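You operate a simulated robot arm through the tools that you are given. There is no shell and no other tool.

You run a simulated robot arm. Do the job below in one go: nothing can be reset, and whatever is moved stays where it is left.

Task
Pull the overflow pipe, let the rinse tank drain, brush out the sludge, seat the pipe and refill to overflowing.
Fine: the pipe waits in its holder; brush back, fill tap off. Set down upright: blue brush. What is to be rubbed or washed off counts as gone when no trace of it is left.

Only the result counts: the job must be done as asked and must still hold three seconds after the hand-in. Knocking over, shifting, dropping, spilling or breaking anything else fails it.

Robot
A 7-joint arm with a three-finger gripper, fixed in place. Base frame: the origin is on the floor under the middle of its stand, x ahead of it, y to its left, z up. Lengths are in mm, angles in rad, forces in N, time in s.
It reaches about 1342 mm from its shoulder. Its first joint turns from -2.897 to 2.897 rad. Payload 2.69 kg.
The TCP is the grasp point between the finger pads, 30 mm short of the fingertips. In the tool frame z runs along the fingers and y along their closing line. The gripper opens to 128 mm; its body begins 117 mm behind the TCP.
Orientation is that of the tool frame in the base frame, as a unit quaternion [x, y, z, w]. With the fingers straight down and closing along the base's y, the tool's x points along the base's -x, its y along +y and its z along -z.

Tools
- The arm moves only by the tool play_rows. Its argument "moves" is a list of rows, each a list of 7 numbers: the shift along the tool's x, y, z in mm, then the turn, a rotation vector about the tool's x, y, z in rad, then the gripper command, from -1 (shut) to 1 (fully open), values between in proportion. In form: [[x, y, z, rx, ry, rz, fingers], ...]. A call has 1 to 20 rows; each row is the pose to reach, as a shift and turn from the pose commanded when the call began, along the tool's axes at that moment. A row lasts 0.2 s, in which the tool goes at most 50 mm and 0.15 rad; a call with a longer step from one row to the next is refused whole, and so is a gripper value outside its range. A pose out of reach is approached as far as the arm can. The call stops where the force on the tool passes 40 N (or 10 N more than at its start, if that is more) or the arm is blocked; 0.2 s more then pass. The fingers move at their own pace (about 127 mm/s each) and stop on an object; they squeeze with about 43 N. The grip force told is the motor's: it shows also when the fingers shut on nothing. Time passes only in rows, and 0.2 s behind the last, so rows that repeat a pose let the fingers close. The reply holds the time, the measured pose of the TCP, the force on the tool along the base axes, the opening and the grip force, in the units named above and with some noise, with the torque about the TCP (base axes, N m) and any sound that the robot's microphone picked up.
- Cameras (640 x 400 px; columns grow to the right, rows downward): "scene" is fixed at [43.4, 649.7, 1416.8]; the picture's right is [0.34, -0.94, 0.00], its down [-0.79, -0.29, -0.54] and it looks along [0.51, 0.18, -0.84] (base axes); focal length 214 px, centre (320, 200). "wrist" rides on the gripper at [58, 54, -131] in the tool frame; the picture's right is [-0.68, 0.74, 0.00], its down [-0.62, -0.57, -0.55] and it looks along [-0.40, -0.37, 0.84] (tool axes); focal length 234 px, centre (320, 200). There is no depth. A picture from a camera that has moved, and an enlarged one, comes with that camera's place and axes in the base frame and with its lens. The place of the scene camera against the robot may be out by one fixed shift of up to 12 mm in any direction.
- capture(camera): a new picture of that camera. The clock stands still meanwhile.
- slide_trunk(by): moves the trunk up (or, below 0, down) by that many mm; the arm rides with it, the base frame stays. It gives what a move gives, with no picture.
- inspect(camera, box): a new picture of the part [left, top, right, bottom] of that camera's present view, enlarged. The clock stands still meanwhile.
- sign_off(): hands the job in; it is judged then, once.

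Nothing tells you positions but the pictures and the camera data. Unless the task says otherwise, let go and move clear before handing in.

The tools are called after "Emit:" as name(argument=value, ...) on one line, values as JSON. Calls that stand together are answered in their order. play_rows: Moves the arm, as the interface text tells. Its arguments: {"type":"object","properties":{"moves":{"type":"array","items":{"type":"array","items":{"type":"number"}}}},"required":["moves"]} The other tools are called the same way: slide_trunk (by) moves the trunk up or down; capture (camera) takes a picture; inspect (camera, box) takes an enlarged picture of a part of a camera's view; sign_off () hands the job in.

At the start:

```text
time_s: 0.0
eef_pos: [346.3, 585.4, 1152.1]
ee_rot: [0.0, 1.0, 0.002, 0.001]
wrist_force: [-0.3, -0.3, 0.0]
wrist_torque: [0.0, -0.01, 0.0]
grip_width: 128.0
gripper_force: 0.0
trunk travel left (down, up): [-250.0, 100.0]
```

scene: 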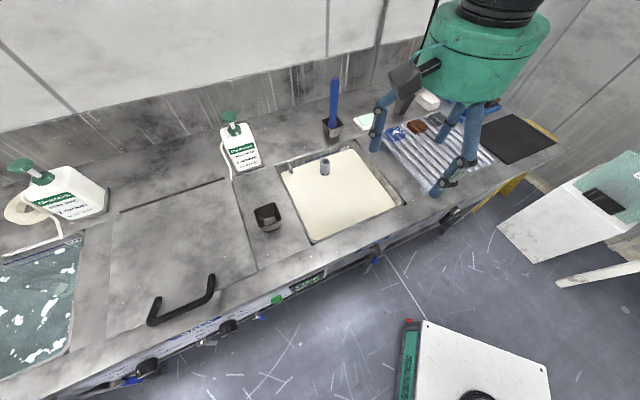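
wrist: 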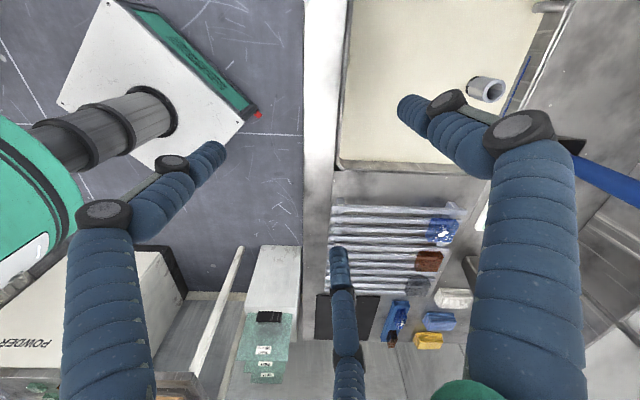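

I see a counter with a central white rinse tank, an overflow pipe standing in it, a blue brush in a holder behind it and an empty dark cup left of the tank (probably the pipe holder). I'll look closer before moving.

Emit:
inspect(camera="scene", box=[220, 60, 420, 260])

Emit:
inspect(camera="scene", box=[0, 60, 320, 260])

Emit:
inspect(camera="scene", box=[100, 200, 420, 400])

Emit:
inspect(camera="wrist", box=[300, 0, 640, 220])

Emit:
inspect(camera="scene", box=[320, 60, 640, 260])

```text
2.00 times, centred on (320, 160) of scene
camera zoom: at [43.4, 649.7, 1416.8], right [0.34, -0.94, 0.0], down [-0.79, -0.29, -0.54], along [0.51, 0.18, -0.84], focal length 429 px, centre (320, 280)
```

zoom: 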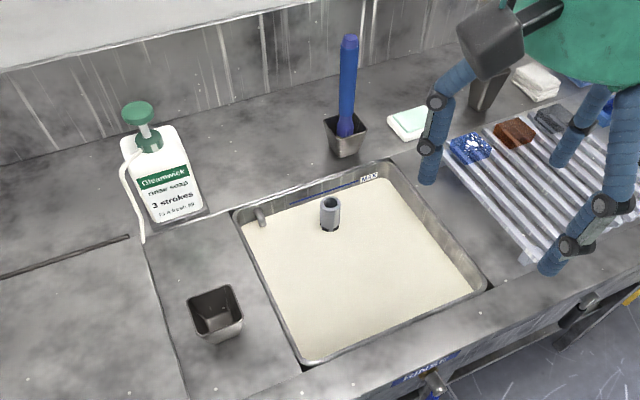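

```text
2.00 times, centred on (160, 160) of scene
camera zoom: at [43.4, 649.7, 1416.8], right [0.34, -0.94, 0.0], down [-0.79, -0.29, -0.54], along [0.51, 0.18, -0.84], focal length 429 px, centre (640, 280)
```

zoom: 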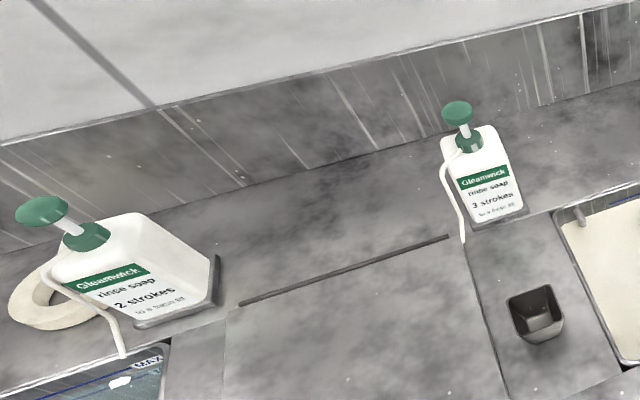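

```text
2.00 times, centred on (260, 300) of scene
camera zoom: at [43.4, 649.7, 1416.8], right [0.34, -0.94, 0.0], down [-0.79, -0.29, -0.54], along [0.51, 0.18, -0.84], focal length 429 px, centre (440, 0)
```

zoom: 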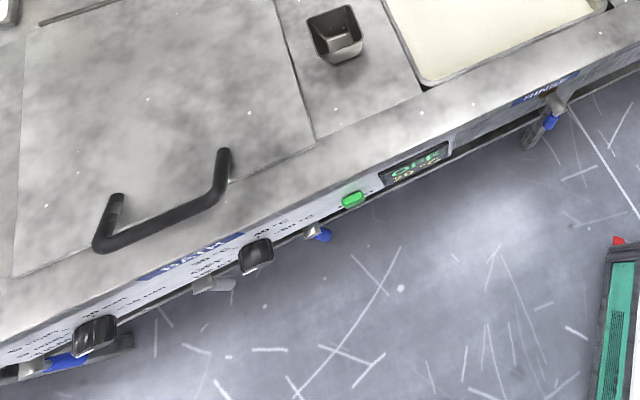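

```text
1.82 times, centred on (470, 110) of wrist
camera zoom: at [287.5, 638.4, 1284.0], right [0.68, 0.74, 0.0], down [0.62, -0.57, 0.55], along [0.4, -0.37, -0.84], focal length 426 px, centre (47, 364)
```

zoom: 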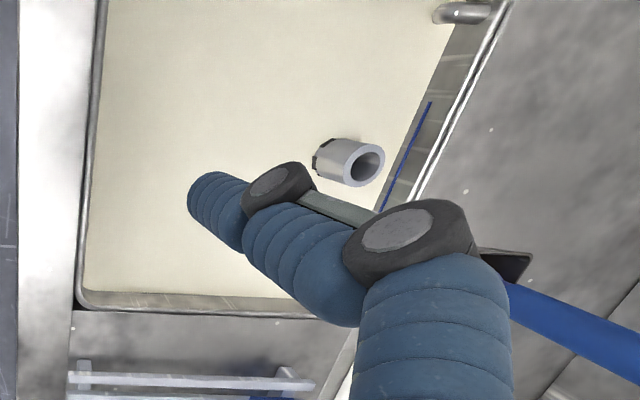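

```text
2.00 times, centred on (480, 160) of scene
camera zoom: at [43.4, 649.7, 1416.8], right [0.34, -0.94, 0.0], down [-0.79, -0.29, -0.54], along [0.51, 0.18, -0.84], focal length 429 px, centre (0, 280)
```

zoom: 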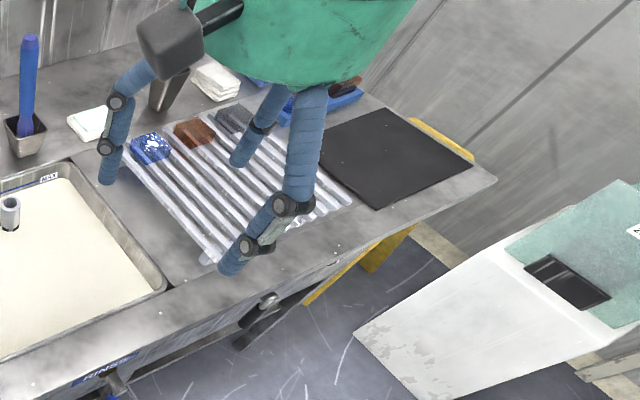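

The counter seems turned about 45° to my base frame. I'll zoom in on the front panel's taps and buttons and on the cups.

Emit:
inspect(camera="scene", box=[330, 190, 490, 290])

Emit:
inspect(camera="scene", box=[200, 240, 360, 340])

Emit:
inspect(camera="scene", box=[260, 140, 360, 240])

Emit:
inspect(camera="scene", box=[280, 70, 380, 190])

Emit:
inspect(camera="scene", box=[80, 300, 260, 400])

```text
4.00 times, centred on (410, 240) of scene
camera zoom: at [43.4, 649.7, 1416.8], right [0.34, -0.94, 0.0], down [-0.79, -0.29, -0.54], along [0.51, 0.18, -0.84], focal length 858 px, centre (-40, 40)
```

zoom: 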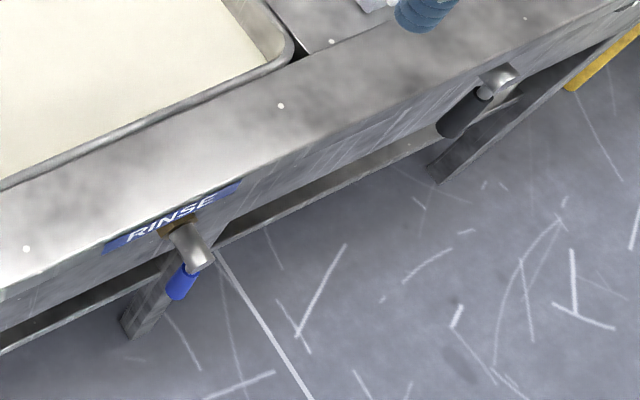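

```text
4.00 times, centred on (280, 290) of scene
camera zoom: at [43.4, 649.7, 1416.8], right [0.34, -0.94, 0.0], down [-0.79, -0.29, -0.54], along [0.51, 0.18, -0.84], focal length 858 px, centre (480, -160)
```

zoom: 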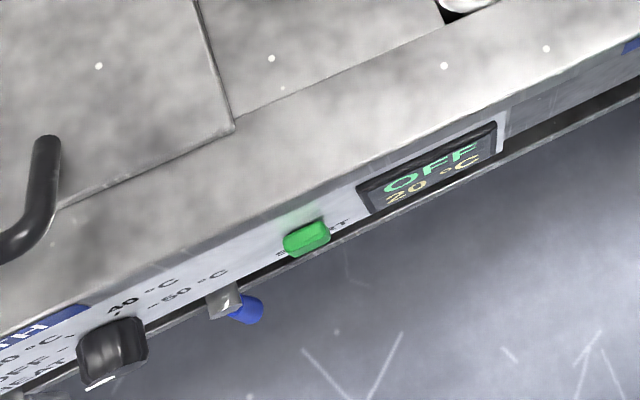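

```text
4.00 times, centred on (310, 190) of scene
camera zoom: at [43.4, 649.7, 1416.8], right [0.34, -0.94, 0.0], down [-0.79, -0.29, -0.54], along [0.51, 0.18, -0.84], focal length 858 px, centre (360, 240)
```

zoom: 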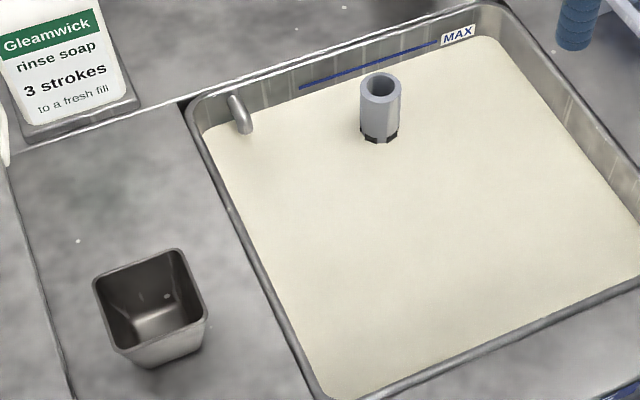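

```text
3.33 times, centred on (330, 130) of scene
camera zoom: at [43.4, 649.7, 1416.8], right [0.34, -0.94, 0.0], down [-0.79, -0.29, -0.54], along [0.51, 0.18, -0.84], focal length 715 px, centre (287, 433)
```

zoom: 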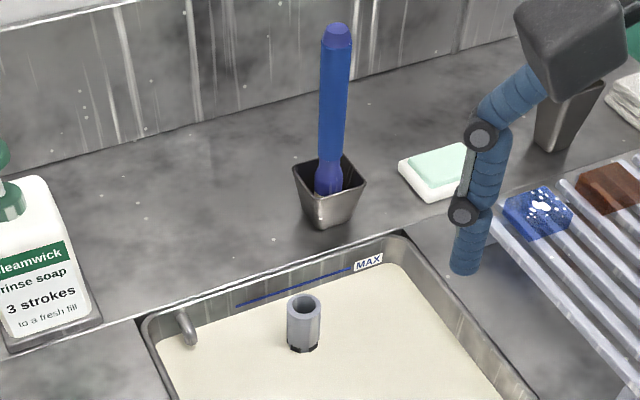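

```text
3.56 times, centred on (170, 350) of scene
camera zoom: at [43.4, 649.7, 1416.8], right [0.34, -0.94, 0.0], down [-0.79, -0.29, -0.54], along [0.51, 0.18, -0.84], focal length 763 px, centre (853, -333)
```

zoom: 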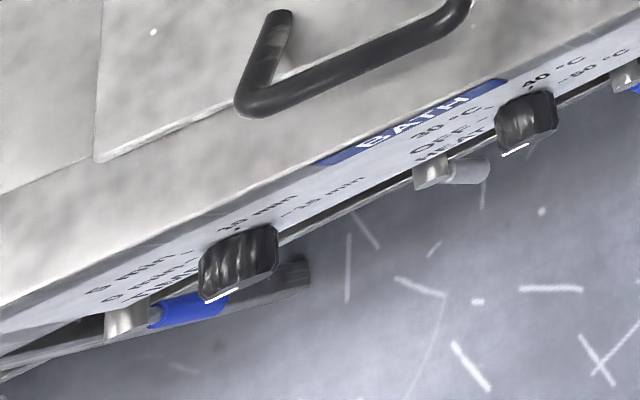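

I take the pipe to be near (511, 802) with its top around z=876. The tank is about 300×300 mm, its sides at 45° to the base axes. I'll yaw the gripper so the wrist camera faces into the counter and take another look.

Emit:
play_rows(moves=[[0, 0, 0, 0, 0, -0.14, 1], [0, 0, 0, 0, 0, -0.28, 1], [0, 0, 0, 0, 0, -0.42, 1], [0, 0, 0, 0, 0, -0.56, 1], [0, 0, 0, 0, 0, -0.7, 1], [0, 0, 0, 0, 0, -0.84, 1], [0, 0, 0, 0, 0, -0.98, 1], [0, 0, 0, 0, 0, -1.12, 1], [0, 0, 0, 0, 0, -1.26, 1], [0, 0, 0, 0, 0, -1.4, 1], [0, 0, 0, 0, 0, -1.53, 1]])

Emit:
capture(camera="wrist")

Emit:
capture(camera="scene")

```text
time_s: 2.4
eef_pos: [345.9, 585.4, 1152.7]
ee_rot: [-0.693, 0.721, 0.0, 0.0]
wrist_force: [0.5, 0.7, 0.6]
wrist_torque: [0.01, 0.01, -0.01]
grip_width: 127.9
gripper_force: 0.1
trunk travel left (down, up): [-250.0, 100.0]
```

```text
taken
camera wrist: at [289.6, 528.6, 1283.9], right [-0.71, 0.7, 0.0], down [0.59, 0.59, 0.55], along [0.39, 0.39, -0.84], focal length 234 px, centre (320, 200)
```

wrist: 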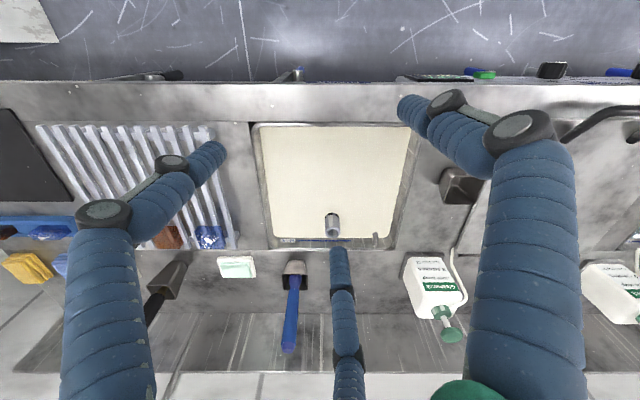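

```text
taken
```

scene: 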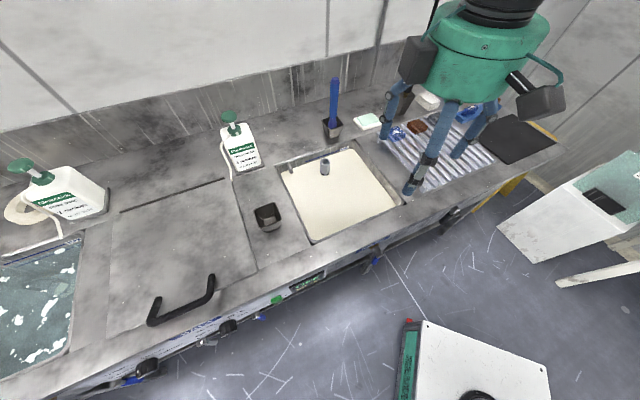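

From this (upside-down) wrist view I see the tank, pipe, spout, blue brush cup, an empty cup left of the tank and a third cup with a black tool. Next I back away from the counter and go down to look at the tap on the front panel.

Emit:
play_rows(moves=[[18, 17, 33, 0, 0, 0, 1], [37, 34, 67, 0, 0, 0, 1], [55, 51, 100, 0, 0, 0, 1], [73, 68, 133, 0, 0, 0, 1], [92, 85, 167, 0, 0, 0, 1], [110, 102, 200, 0, 0, 0, 1]])

Emit:
capture(camera="wrist")

Emit:
capture(camera="scene")

```text
time_s: 3.8
eef_pos: [242.2, 479.2, 953.6]
ee_rot: [-0.692, 0.722, 0.0, 0.001]
wrist_force: [-0.1, 1.3, 0.9]
wrist_torque: [0.01, 0.0, 0.02]
grip_width: 128.1
gripper_force: 0.1
trunk travel left (down, up): [-250.0, 100.0]
```

```text
taken
camera wrist: at [185.1, 422.0, 1085.3], right [-0.71, 0.71, 0.0], down [0.59, 0.59, 0.55], along [0.39, 0.39, -0.84], focal length 234 px, centre (320, 200)
```

wrist: 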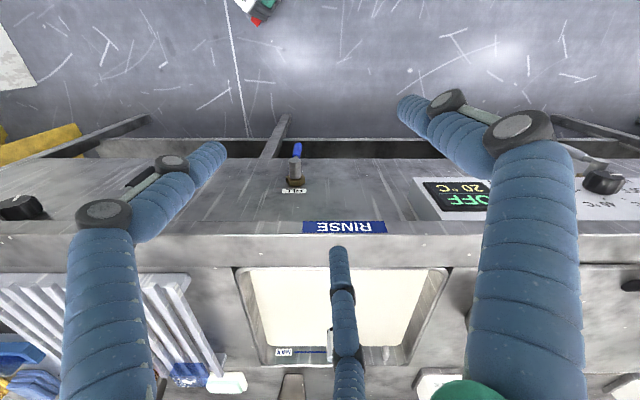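

```text
taken
```

scene: 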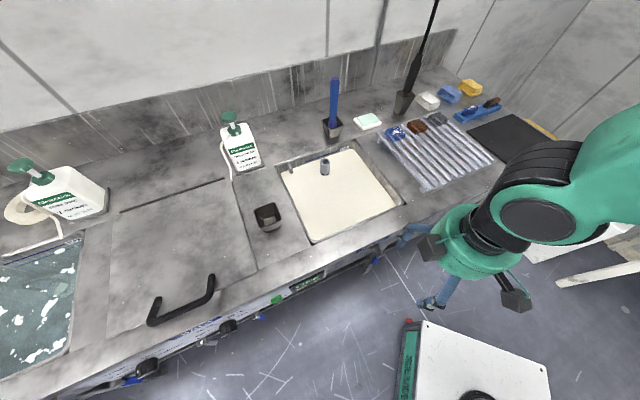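

Emit:
inspect(camera="wrist", box=[220, 110, 380, 210])

Emit:
inspect(camera="scene", box=[360, 60, 520, 160])

Emit:
inspect(camera="wrist", box=[0, 110, 160, 230])

```text
4.00 times, centred on (300, 160) of wrist
camera zoom: at [185.1, 422.0, 1085.3], right [-0.71, 0.71, 0.0], down [0.59, 0.59, 0.55], along [0.39, 0.39, -0.84], focal length 937 px, centre (400, 360)
```

zoom: 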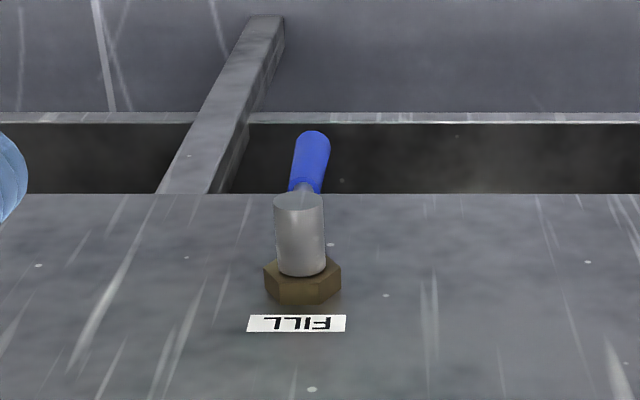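

```text
4.00 times, centred on (440, 110) of scene
camera zoom: at [43.4, 649.7, 1416.8], right [0.34, -0.94, 0.0], down [-0.79, -0.29, -0.54], along [0.51, 0.18, -0.84], focal length 858 px, centre (-160, 560)
```

zoom: 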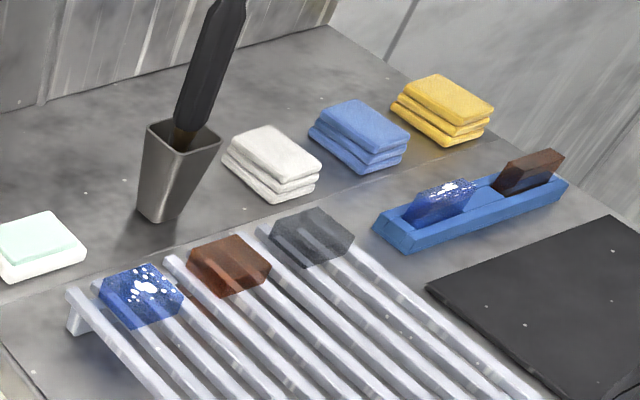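

```text
3.33 times, centred on (80, 170) of wrist
camera zoom: at [185.1, 422.0, 1085.3], right [-0.71, 0.71, 0.0], down [0.59, 0.59, 0.55], along [0.39, 0.39, -0.84], focal length 781 px, centre (1120, 300)
```

zoom: 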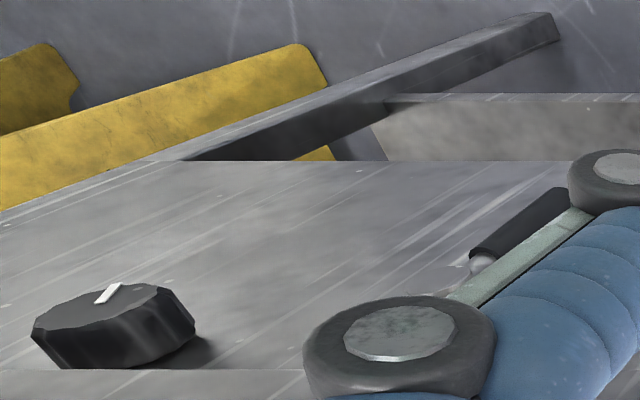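

The FILL tap is under the RINSE label, near (360, 525, 640), and its lever points straight down (closed). Now I rise and go over the pipe to locate it and the holder exactly.

Emit:
play_rows(moves=[[0, 0, -49, 0, 0, 0, 1], [0, 0, -98, 0, 0, 0, 1], [0, 0, -147, 0, 0, 0, 1], [-36.8, -27.9, -147, 0, 0, 0, 1], [-73.6, -55.8, -147, 0, 0, 0, 1], [-110.4, -83.7, -147, 0, 0, 0, 1], [-147.2, -111.6, -147, 0, 0, 0, 1], [-184, -139.5, -147, 0, 0, 0, 1], [-220.8, -167.4, -147, 0, 0, 0, 1], [-257.6, -195.3, -147, 0, 0, 0, 1], [-294.4, -223.2, -147, 0, 0, 0, 1], [-330.9, -251.2, -147, 0, 0, 0, 1]])

Emit:
capture(camera="wrist")

Emit:
capture(camera="scene")

```text
time_s: 6.4
eef_pos: [507.7, 797.1, 1098.6]
ee_rot: [-0.692, 0.722, 0.0, 0.0]
wrist_force: [-0.1, -1.1, -0.5]
wrist_torque: [-0.03, -0.01, 0.03]
grip_width: 128.1
gripper_force: 0.1
trunk travel left (down, up): [-250.0, 100.0]
```

```text
taken
camera wrist: at [451.5, 741.4, 1230.9], right [-0.71, 0.71, 0.0], down [0.59, 0.59, 0.55], along [0.39, 0.39, -0.84], focal length 234 px, centre (320, 200)
```

wrist: 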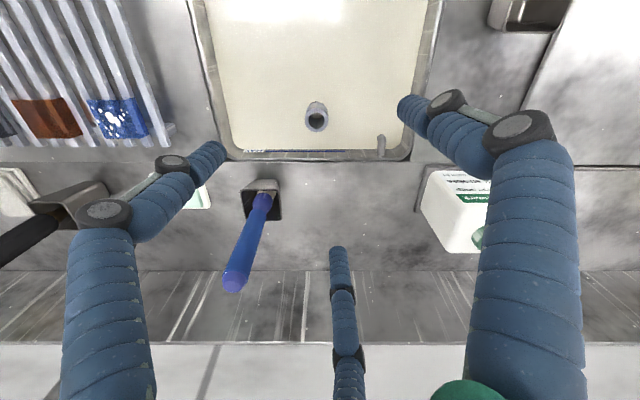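

```text
taken
```

scene: 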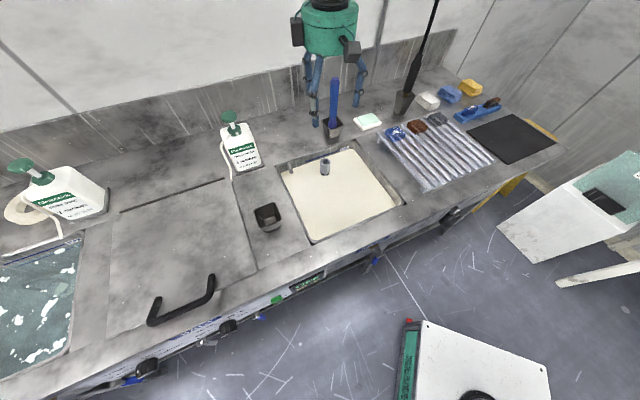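

Emit:
inspect(camera="wrist", box=[180, 60, 440, 220])

Emit:
inspect(camera="wrist", box=[270, 80, 370, 160])

Emit:
inspect(camera="wrist", box=[210, 160, 310, 300])

Emit:
inspect(camera="wrist", box=[440, 0, 640, 100])

```text
2.46 times, centred on (310, 140) of wrist
camera zoom: at [451.5, 741.4, 1230.9], right [-0.71, 0.71, 0.0], down [0.59, 0.59, 0.55], along [0.39, 0.39, -0.84], focal length 576 px, centre (345, 348)
```

zoom: 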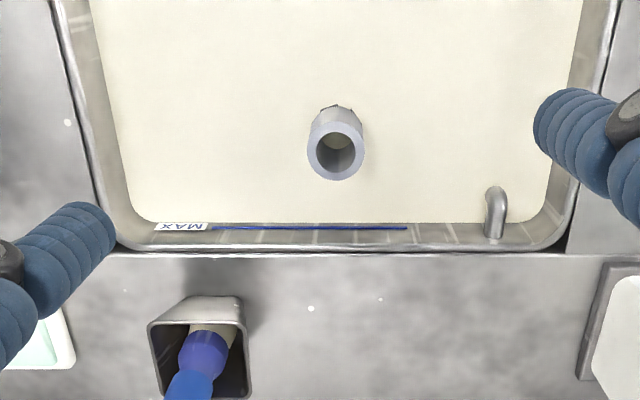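

```text
5.00 times, centred on (320, 120) of wrist
camera zoom: at [451.5, 741.4, 1230.9], right [-0.71, 0.71, 0.0], down [0.59, 0.59, 0.55], along [0.39, 0.39, -0.84], focal length 1171 px, centre (320, 600)
```

zoom: 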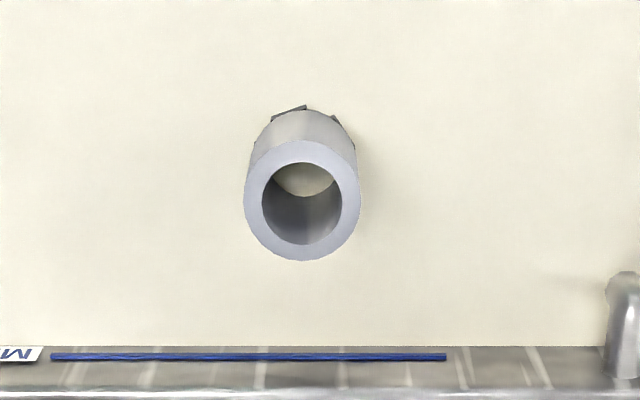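

```text
2.86 times, centred on (260, 230) of wrist
camera zoom: at [451.5, 741.4, 1230.9], right [-0.71, 0.71, 0.0], down [0.59, 0.59, 0.55], along [0.39, 0.39, -0.84], focal length 669 px, centre (491, 114)
```

zoom: 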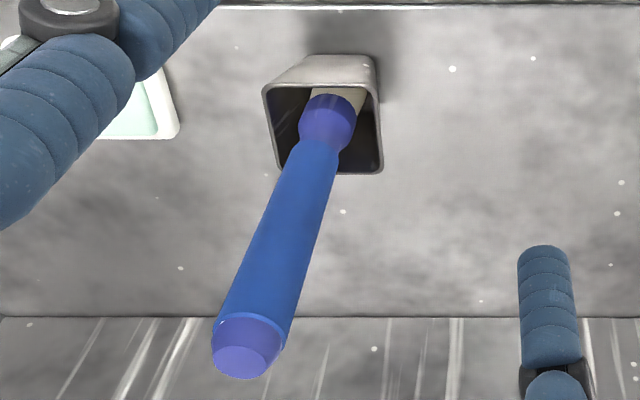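

```text
3.20 times, centred on (540, 50) of wrist
camera zoom: at [451.5, 741.4, 1230.9], right [-0.71, 0.71, 0.0], down [0.59, 0.59, 0.55], along [0.39, 0.39, -0.84], focal length 749 px, centre (-384, 680)
```

zoom: 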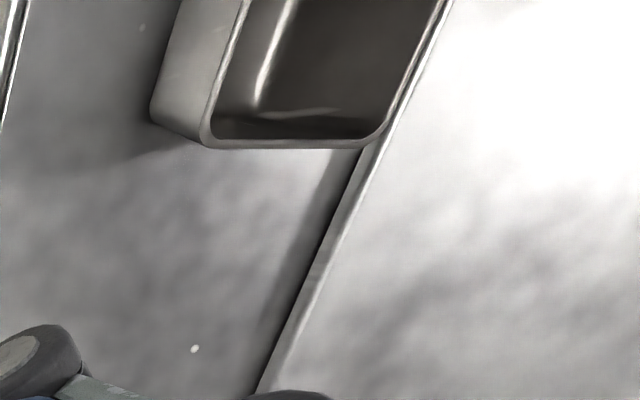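

Pipe top is near (519, 800), about 35 mm across, with the back wall close behind it. I narrow the gripper to about 56 mm and come down over the pipe for a closer look.

Emit:
play_rows(moves=[[-2, -6, 33, 0, 0, 0, -0.1], [-4, -11, 66, 0, 0, 0, -0.1], [-4, -11, 98, 0, 0, 0, -0.1], [-4, -11, 98, 0, 0, 0, -0.1]])

Emit:
capture(camera="wrist")

Emit:
inspect(camera="wrist", box=[240, 80, 400, 180])

```text
time_s: 7.4
eef_pos: [518.0, 803.1, 999.8]
ee_rot: [-0.692, 0.722, 0.0, 0.0]
wrist_force: [-0.7, -0.6, 0.1]
wrist_torque: [-0.01, 0.0, 0.0]
grip_width: 57.6
gripper_force: 0.1
trunk travel left (down, up): [-250.0, 100.0]
```

```text
taken
camera wrist: at [461.2, 746.0, 1132.0], right [-0.71, 0.71, 0.0], down [0.59, 0.59, 0.55], along [0.39, 0.39, -0.84], focal length 234 px, centre (320, 200)
```

wrist: 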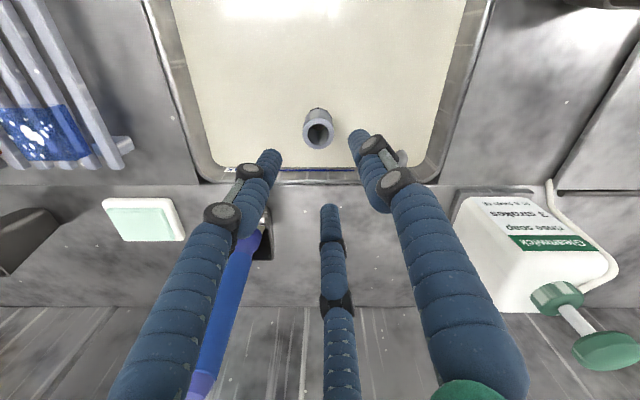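

```text
4.00 times, centred on (320, 130) of wrist
camera zoom: at [461.2, 746.0, 1132.0], right [-0.71, 0.71, 0.0], down [0.59, 0.59, 0.55], along [0.39, 0.39, -0.84], focal length 937 px, centre (320, 480)
```

zoom: 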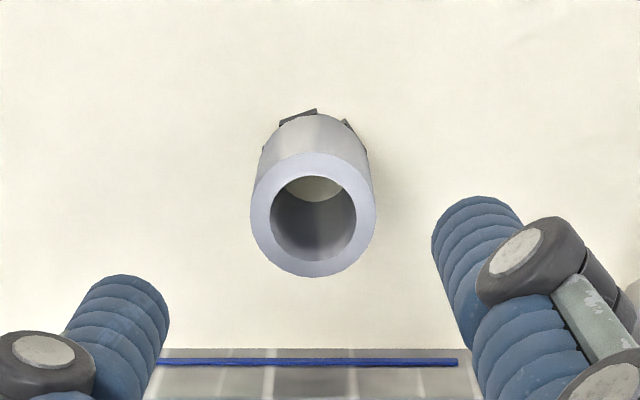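

The pipe is nearly on the tool axis. I go down another 65 mm to settle its height by parallax.

Emit:
play_rows(moves=[[0, 0, 33, 0, 0, 0, -0.1], [0, 0, 65, 0, 0, 0, -0.1], [0, 0, 65, 0, 0, 0, -0.1]])

Emit:
inspect(camera="wrist", box=[240, 80, 400, 180])

Emit:
inspect(camera="scene", box=[280, 100, 380, 200])

```text
time_s: 8.2
eef_pos: [516.0, 802.8, 935.8]
ee_rot: [-0.692, 0.722, 0.0, -0.001]
wrist_force: [0.7, 0.0, 0.4]
wrist_torque: [-0.01, 0.01, -0.01]
grip_width: 57.7
gripper_force: 0.0
trunk travel left (down, up): [-250.0, 100.0]
```

```text
4.00 times, centred on (320, 130) of wrist
camera zoom: at [460.0, 746.5, 1067.6], right [-0.71, 0.71, 0.0], down [0.59, 0.59, 0.55], along [0.39, 0.39, -0.84], focal length 937 px, centre (320, 480)
```

zoom: 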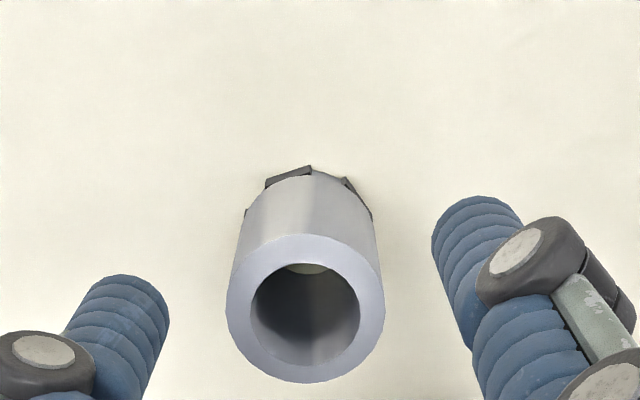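

```text
4.00 times, centred on (330, 150) of scene
camera zoom: at [43.4, 649.7, 1416.8], right [0.34, -0.94, 0.0], down [-0.79, -0.29, -0.54], along [0.51, 0.18, -0.84], focal length 858 px, centre (280, 400)
```

zoom: 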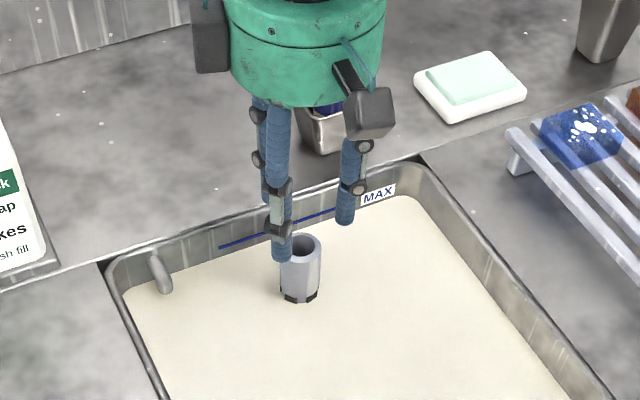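

Pipe top comes out at z≈880, centre about (518, 800). I correct the small sideways offset, come down around it and close.

Emit:
play_rows(moves=[[2.5, -0.6, 20, 0, 0, 0, -0.2], [2.5, -0.6, 45, 0, 0, 0, -0.2], [2.5, -0.6, 72, 0, 0, 0, -0.2], [2.5, -0.6, 72, 0, 0, 0, -0.2]])

Emit:
inspect(camera="wrist", box=[240, 100, 400, 240])

Emit:
inspect(camera="scene", box=[280, 100, 380, 200])

```text
time_s: 9.2
eef_pos: [516.4, 800.7, 863.0]
ee_rot: [-0.692, 0.722, 0.0, 0.0]
wrist_force: [-0.1, 0.0, 0.2]
wrist_torque: [0.02, 0.0, 0.0]
grip_width: 51.2
gripper_force: 0.0
trunk travel left (down, up): [-250.0, 100.0]
```

```text
2.86 times, centred on (320, 170) of wrist
camera zoom: at [459.8, 744.3, 995.2], right [-0.71, 0.71, 0.0], down [0.59, 0.59, 0.55], along [0.39, 0.39, -0.84], focal length 669 px, centre (320, 286)
```

zoom: 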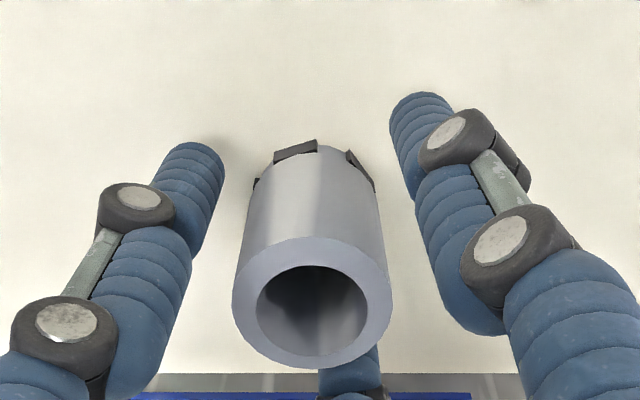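

```text
4.00 times, centred on (330, 150) of scene
camera zoom: at [43.4, 649.7, 1416.8], right [0.34, -0.94, 0.0], down [-0.79, -0.29, -0.54], along [0.51, 0.18, -0.84], focal length 858 px, centre (280, 400)
```

zoom: 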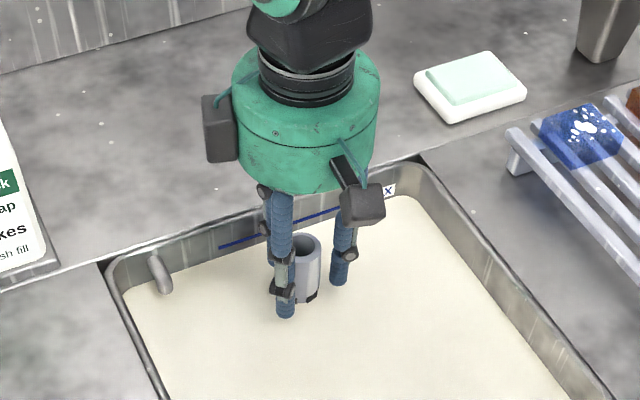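

The pipe sits well centred between the three fingers. I close on it.

Emit:
play_rows(moves=[[0, 0, 0, 0, 0, 0, -1], [0, 0, 0, 0, 0, 0, -1], [0, 0, 0, 0, 0, 0, -1], [0, 0, 0, 0, 0, 0, -1]])

Emit:
capture(camera="wrist")

```text
time_s: 10.2
eef_pos: [515.3, 801.9, 862.6]
ee_rot: [-0.692, 0.722, 0.0, 0.0]
wrist_force: [0.1, 0.4, -0.7]
wrist_torque: [-0.01, -0.04, -0.02]
grip_width: 32.7
gripper_force: 43.1
trunk travel left (down, up): [-250.0, 100.0]
```

```text
taken
camera wrist: at [459.6, 743.9, 995.4], right [-0.71, 0.71, 0.0], down [0.59, 0.59, 0.55], along [0.39, 0.39, -0.84], focal length 234 px, centre (320, 200)
```

wrist: 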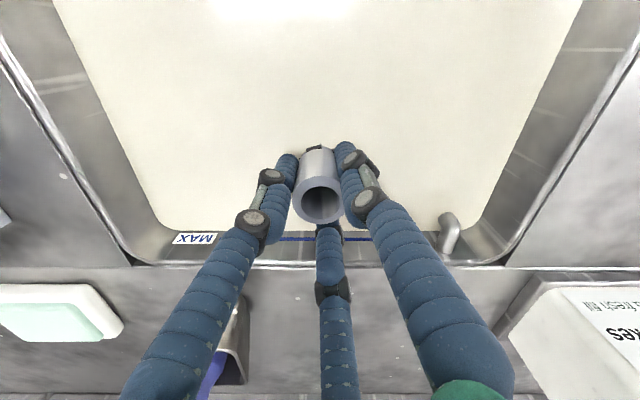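

Gripped at 32.7 mm with little side force. I lift it straight up.

Emit:
play_rows(moves=[[0, 0, -5, 0, 0, 0, -1], [0, 0, -12, 0, 0, 0, -1], [0, 0, -22, 0, 0, 0, -1], [0, 0, -32, 0, 0, 0, -1], [0, 0, -45, 0, 0, 0, -1], [0, 0, -60, 0, 0, 0, -1]])

Emit:
inspect(camera="scene", box=[260, 80, 400, 220])

```text
time_s: 11.6
eef_pos: [514.8, 799.3, 921.7]
ee_rot: [-0.692, 0.722, 0.0, 0.0]
wrist_force: [-0.5, 0.4, -0.8]
wrist_torque: [0.03, -0.02, 0.04]
grip_width: 32.8
gripper_force: 43.1
trunk travel left (down, up): [-250.0, 100.0]
```

```text
2.86 times, centred on (330, 150) of scene
camera zoom: at [43.4, 649.7, 1416.8], right [0.34, -0.94, 0.0], down [-0.79, -0.29, -0.54], along [0.51, 0.18, -0.84], focal length 613 px, centre (291, 343)
```

zoom: 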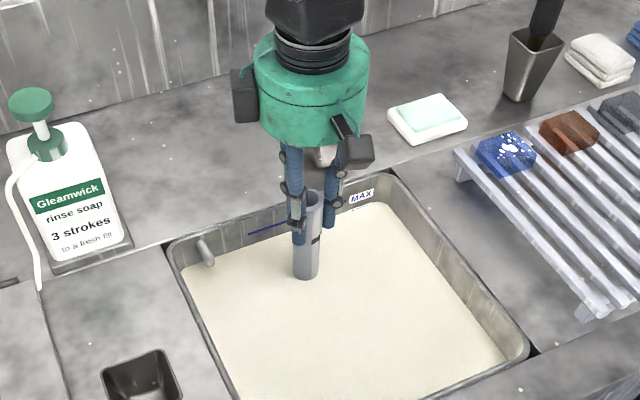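

The pipe comes up freely, and more of it is still under the liquid. I keep lifting.

Emit:
play_rows(moves=[[0, 0, -20, 0, 0, 0, -1], [0, 0, -40, 0, 0, 0, -1], [0, 0, -60, 0, 0, 0, -1], [0, 0, -80, 0, 0, 0, -1], [0, 0, -100, 0, 0, 0, -1], [0, 0, -120, 0, 0, 0, -1], [0, 0, -140, 0, 0, 0, -1], [0, 0, -160, 0, 0, 0, -1], [0, 0, -180, 0, 0, 0, -1]])

Emit:
inspect(camera="scene", box=[260, 60, 420, 220])

Emit:
capture(camera="wrist")

```text
time_s: 13.6
eef_pos: [514.9, 801.0, 1103.4]
ee_rot: [-0.692, 0.722, -0.001, -0.001]
wrist_force: [0.0, 0.1, -1.9]
wrist_torque: [-0.02, 0.04, 0.04]
grip_width: 32.7
gripper_force: 42.7
trunk travel left (down, up): [-250.0, 100.0]
```

```text
2.50 times, centred on (340, 140) of scene
camera zoom: at [43.4, 649.7, 1416.8], right [0.34, -0.94, 0.0], down [-0.79, -0.29, -0.54], along [0.51, 0.18, -0.84], focal length 536 px, centre (270, 350)
```

zoom: 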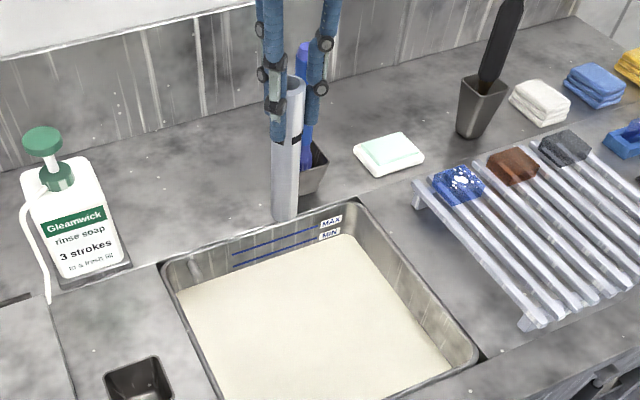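

```text
taken
camera wrist: at [459.1, 744.4, 1235.5], right [-0.71, 0.71, 0.0], down [0.59, 0.59, 0.55], along [0.39, 0.39, -0.84], focal length 234 px, centre (320, 200)
```

wrist: 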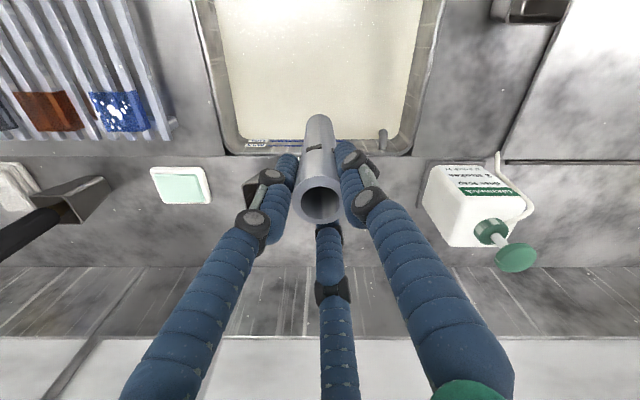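

The whole pipe is out (about 166 mm long, lower end near z=954) and the tank is draining. I carry it towards the empty cup and stop beside it for a look.

Emit:
play_rows(moves=[[-10, 37, -5, 0, 0, 0, -1], [-20, 75, -10, 0, 0, 0, -1], [-31, 112, -15, 0, 0, 0, -1], [-41, 150, -15, 0, 0, 0, -1], [-51, 187, -15, 0, 0, 0, -1], [-51, 187, -15, 0, 0, 0, -1]])

Emit:
capture(camera="wrist")

Emit:
capture(camera="scene")

```text
time_s: 15.0
eef_pos: [331.1, 859.9, 1119.1]
ee_rot: [-0.692, 0.722, 0.0, 0.0]
wrist_force: [-1.0, -0.6, -1.1]
wrist_torque: [-0.05, -0.04, 0.01]
grip_width: 32.7
gripper_force: 42.5
trunk travel left (down, up): [-250.0, 100.0]
```

```text
taken
camera wrist: at [274.5, 801.9, 1250.6], right [-0.71, 0.71, 0.0], down [0.59, 0.59, 0.55], along [0.39, 0.39, -0.84], focal length 234 px, centre (320, 200)
```

wrist: 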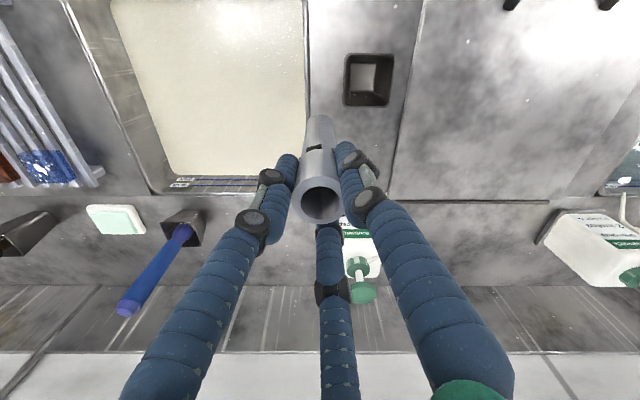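

```text
taken
```

scene: 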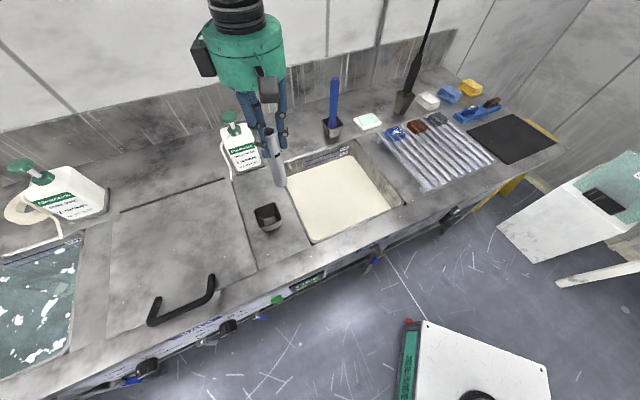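

Emit:
inspect(camera="wrist", box=[290, 20, 450, 120])

Emit:
inspect(camera="scene", box=[220, 160, 320, 240])

```text
4.00 times, centred on (370, 70) of wrist
camera zoom: at [274.5, 801.9, 1250.6], right [-0.71, 0.71, 0.0], down [0.59, 0.59, 0.55], along [0.39, 0.39, -0.84], focal length 937 px, centre (120, 720)
```

zoom: 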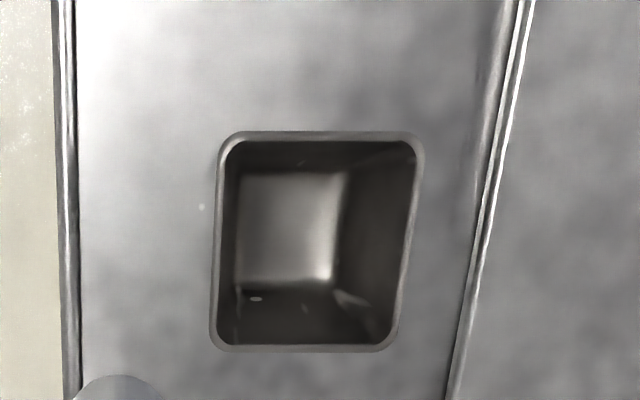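

```text
5.00 times, centred on (270, 200) of scene
camera zoom: at [43.4, 649.7, 1416.8], right [0.34, -0.94, 0.0], down [-0.79, -0.29, -0.54], along [0.51, 0.18, -0.84], focal length 1072 px, centre (570, 200)
```

zoom: 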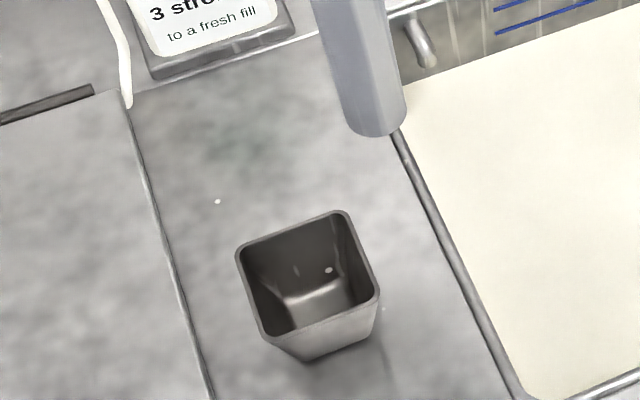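

The cup's mouth is about 60 mm square, tapering to about 40 mm, centred near (256, 873) with its rim at z≈913. I bring the pipe above it and check.

Emit:
play_rows(moves=[[-3, 25, 0, 0, 0, 0, -1], [-6, 50, 0, 0, 0, 0, -1], [-9.7, 75.9, 0, 0, 0, 0, -1], [-9.7, 75.9, 0, 0, 0, 0, -1]])

Emit:
inspect(camera="scene", box=[210, 120, 330, 240])

Emit:
inspect(camera="wrist", box=[240, 40, 400, 240])

```text
time_s: 16.0
eef_pos: [255.2, 872.0, 1119.3]
ee_rot: [-0.692, 0.722, 0.0, 0.0]
wrist_force: [-0.7, -0.4, -0.9]
wrist_torque: [0.02, -0.01, 0.01]
grip_width: 32.6
gripper_force: 42.7
trunk travel left (down, up): [-250.0, 100.0]
```

```text
3.33 times, centred on (270, 180) of scene
camera zoom: at [43.4, 649.7, 1416.8], right [0.34, -0.94, 0.0], down [-0.79, -0.29, -0.54], along [0.51, 0.18, -0.84], focal length 715 px, centre (487, 267)
```

zoom: 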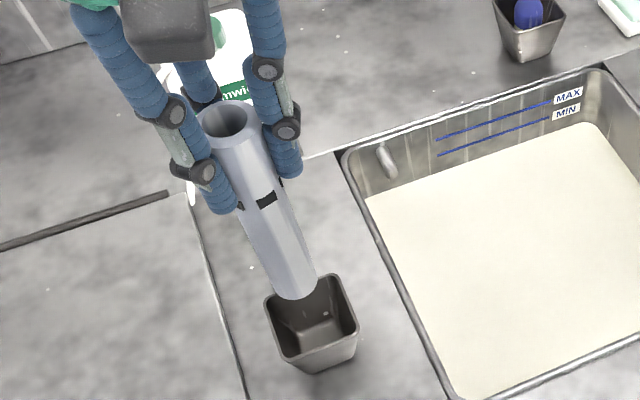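

```text
2.00 times, centred on (320, 140) of wrist
camera zoom: at [199.2, 815.2, 1251.2], right [-0.71, 0.71, 0.0], down [0.59, 0.59, 0.55], along [0.39, 0.39, -0.84], focal length 468 px, centre (320, 320)
```

zoom: 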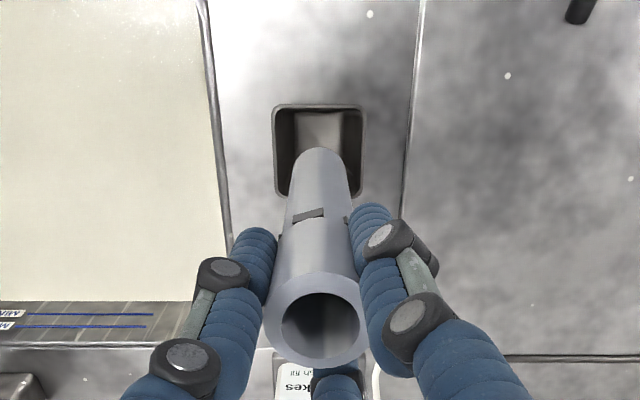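

Pipe and cup line up in both views. I lower the pipe into the cup.

Emit:
play_rows(moves=[[0, 0, 20, 0, 0, 0, -1], [0, 0, 40, 0, 0, 0, -1], [0, 0, 55, 0, 0, 0, -1], [0, 0, 68, 0, 0, 0, -1], [0, 0, 78, 0, 0, 0, -1], [0, 0, 84, 0, 0, 0, -1]])

Emit:
inspect(camera="scene", box=[210, 120, 330, 240])

```text
time_s: 17.4
eef_pos: [255.6, 873.7, 1034.9]
ee_rot: [-0.692, 0.722, 0.001, 0.0]
wrist_force: [-0.4, -0.4, -1.6]
wrist_torque: [-0.03, -0.01, 0.02]
grip_width: 32.4
gripper_force: 42.3
trunk travel left (down, up): [-250.0, 100.0]
```

```text
3.33 times, centred on (270, 180) of scene
camera zoom: at [43.4, 649.7, 1416.8], right [0.34, -0.94, 0.0], down [-0.79, -0.29, -0.54], along [0.51, 0.18, -0.84], focal length 715 px, centre (487, 267)
```

zoom: 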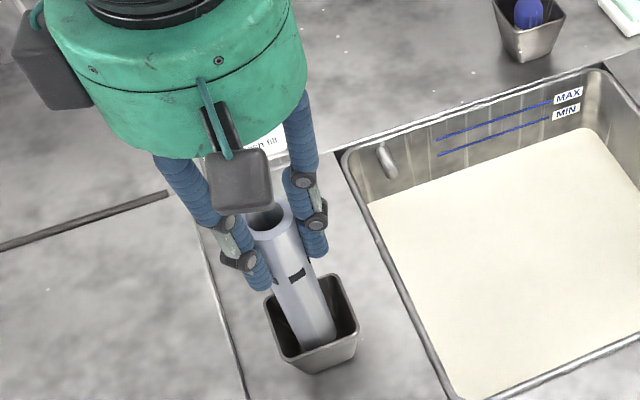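

The pipe's lower end is inside the cup and centred. I lower it in small steps until it touches.

Emit:
play_rows(moves=[[0, 0, 4, 0, 0, 0, -1], [0, 0, 8, 0, 0, 0, -1], [0, 0, 11, 0, 0, 0, -1], [0, 0, 14, 0, 0, 0, -1]])

Emit:
inspect(camera="scene", box=[230, 160, 310, 240])

```text
time_s: 18.4
eef_pos: [255.8, 872.1, 1021.4]
ee_rot: [-0.692, 0.722, 0.0, 0.0]
wrist_force: [0.5, -0.1, -1.2]
wrist_torque: [0.0, 0.03, 0.0]
grip_width: 32.4
gripper_force: 43.0
trunk travel left (down, up): [-250.0, 100.0]
```

```text
5.00 times, centred on (270, 200) of scene
camera zoom: at [43.4, 649.7, 1416.8], right [0.34, -0.94, 0.0], down [-0.79, -0.29, -0.54], along [0.51, 0.18, -0.84], focal length 1072 px, centre (570, 200)
```

zoom: 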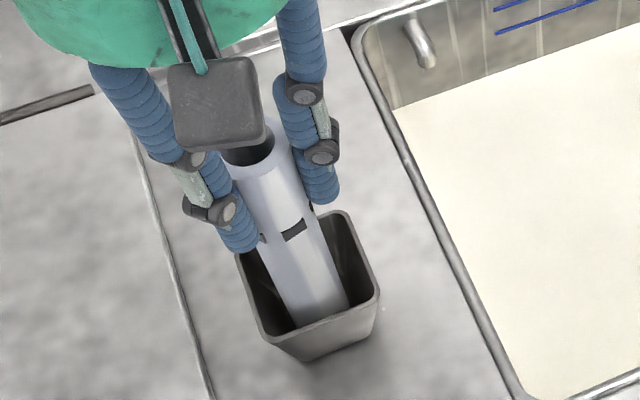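

Emit:
play_rows(moves=[[0, 0, 2, 0, 0, 0, -1], [0, 0, 4, 0, 0, 0, -1], [0, 0, 6, 0, 0, 0, -1]])

```text
time_s: 19.2
eef_pos: [255.3, 873.0, 1017.2]
ee_rot: [-0.692, 0.722, 0.001, 0.001]
wrist_force: [0.6, -4.3, 13.7]
wrist_torque: [-0.84, 0.07, 0.03]
grip_width: 32.5
gripper_force: 43.4
trunk travel left (down, up): [-250.0, 100.0]
```

It touched at about the expected depth, with a slight push towards -y. I back off a touch, shift 2 mm that way and lower again.

Emit:
play_rows(moves=[[0, 0, -3, 0, 0, 0, -1], [2.5, 0, -3, 0, 0, 0, -1], [2.5, 0, 0, 0, 0, 0, -1], [2.5, 0, 0, 0, 0, 0, -1]])

Emit:
inspect(camera="scene", box=[230, 160, 310, 240])

Emit:
capture(camera="wrist")

```text
time_s: 20.2
eef_pos: [255.2, 870.6, 1017.0]
ee_rot: [-0.692, 0.722, 0.001, 0.0]
wrist_force: [-0.8, -3.6, 18.2]
wrist_torque: [-0.58, 0.29, 0.03]
grip_width: 32.6
gripper_force: 43.3
trunk travel left (down, up): [-250.0, 100.0]
```

```text
5.00 times, centred on (270, 200) of scene
camera zoom: at [43.4, 649.7, 1416.8], right [0.34, -0.94, 0.0], down [-0.79, -0.29, -0.54], along [0.51, 0.18, -0.84], focal length 1072 px, centre (570, 200)
```

zoom: 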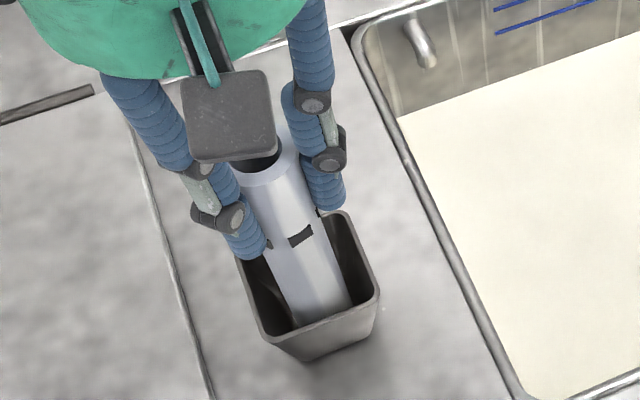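

```text
taken
camera wrist: at [199.1, 812.6, 1149.0], right [-0.71, 0.71, 0.0], down [0.59, 0.59, 0.55], along [0.39, 0.39, -0.83], focal length 234 px, centre (320, 200)
```

wrist: 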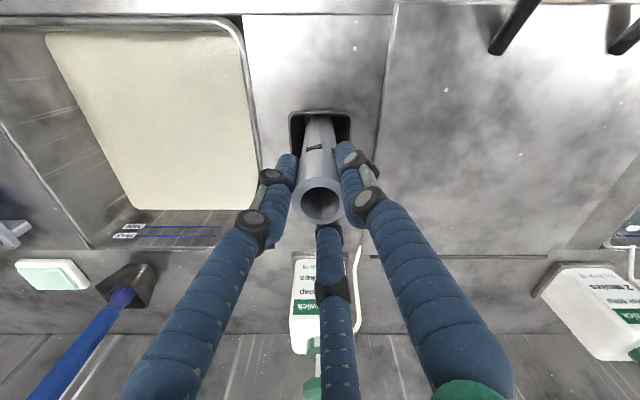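

It stops at the same height again, so it is on the cup's floor. I unload it by 1 mm, open the fingers and look before leaving.

Emit:
play_rows(moves=[[0, 0, -1.5, 0, 0, 0, -1], [0, 0, -1.5, 0, 0, 0, -0.3], [0, 0, -1.5, 0, 0, 0, -0.1], [0, 0, -1.5, 0, 0, 0, 0.0], [0, 0, -1.5, 0, 0, 0, 0.0]])

Emit:
capture(camera="wrist")

Emit:
inspect(camera="scene", box=[230, 160, 310, 240])

```text
time_s: 21.4
eef_pos: [254.3, 870.2, 1016.5]
ee_rot: [-0.691, 0.722, 0.0, 0.0]
wrist_force: [-0.4, 0.1, -0.7]
wrist_torque: [0.0, 0.01, -0.02]
grip_width: 64.1
gripper_force: 0.0
trunk travel left (down, up): [-250.0, 100.0]
```

```text
taken
camera wrist: at [199.3, 813.0, 1148.3], right [-0.71, 0.71, 0.0], down [0.59, 0.59, 0.55], along [0.39, 0.39, -0.84], focal length 234 px, centre (320, 200)
```

wrist: 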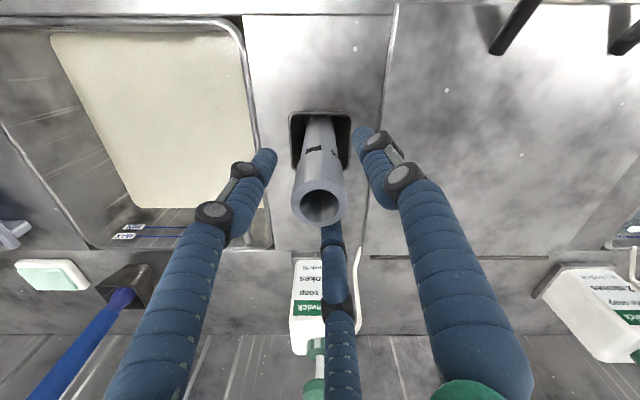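

```text
5.00 times, centred on (270, 200) of scene
camera zoom: at [43.4, 649.7, 1416.8], right [0.34, -0.94, 0.0], down [-0.79, -0.29, -0.54], along [0.51, 0.18, -0.84], focal length 1072 px, centre (570, 200)
```

zoom: 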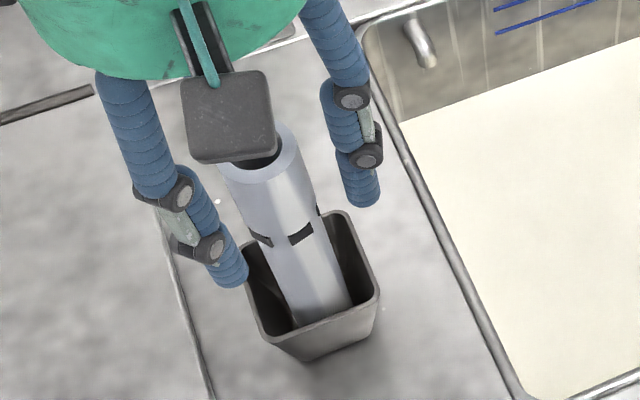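

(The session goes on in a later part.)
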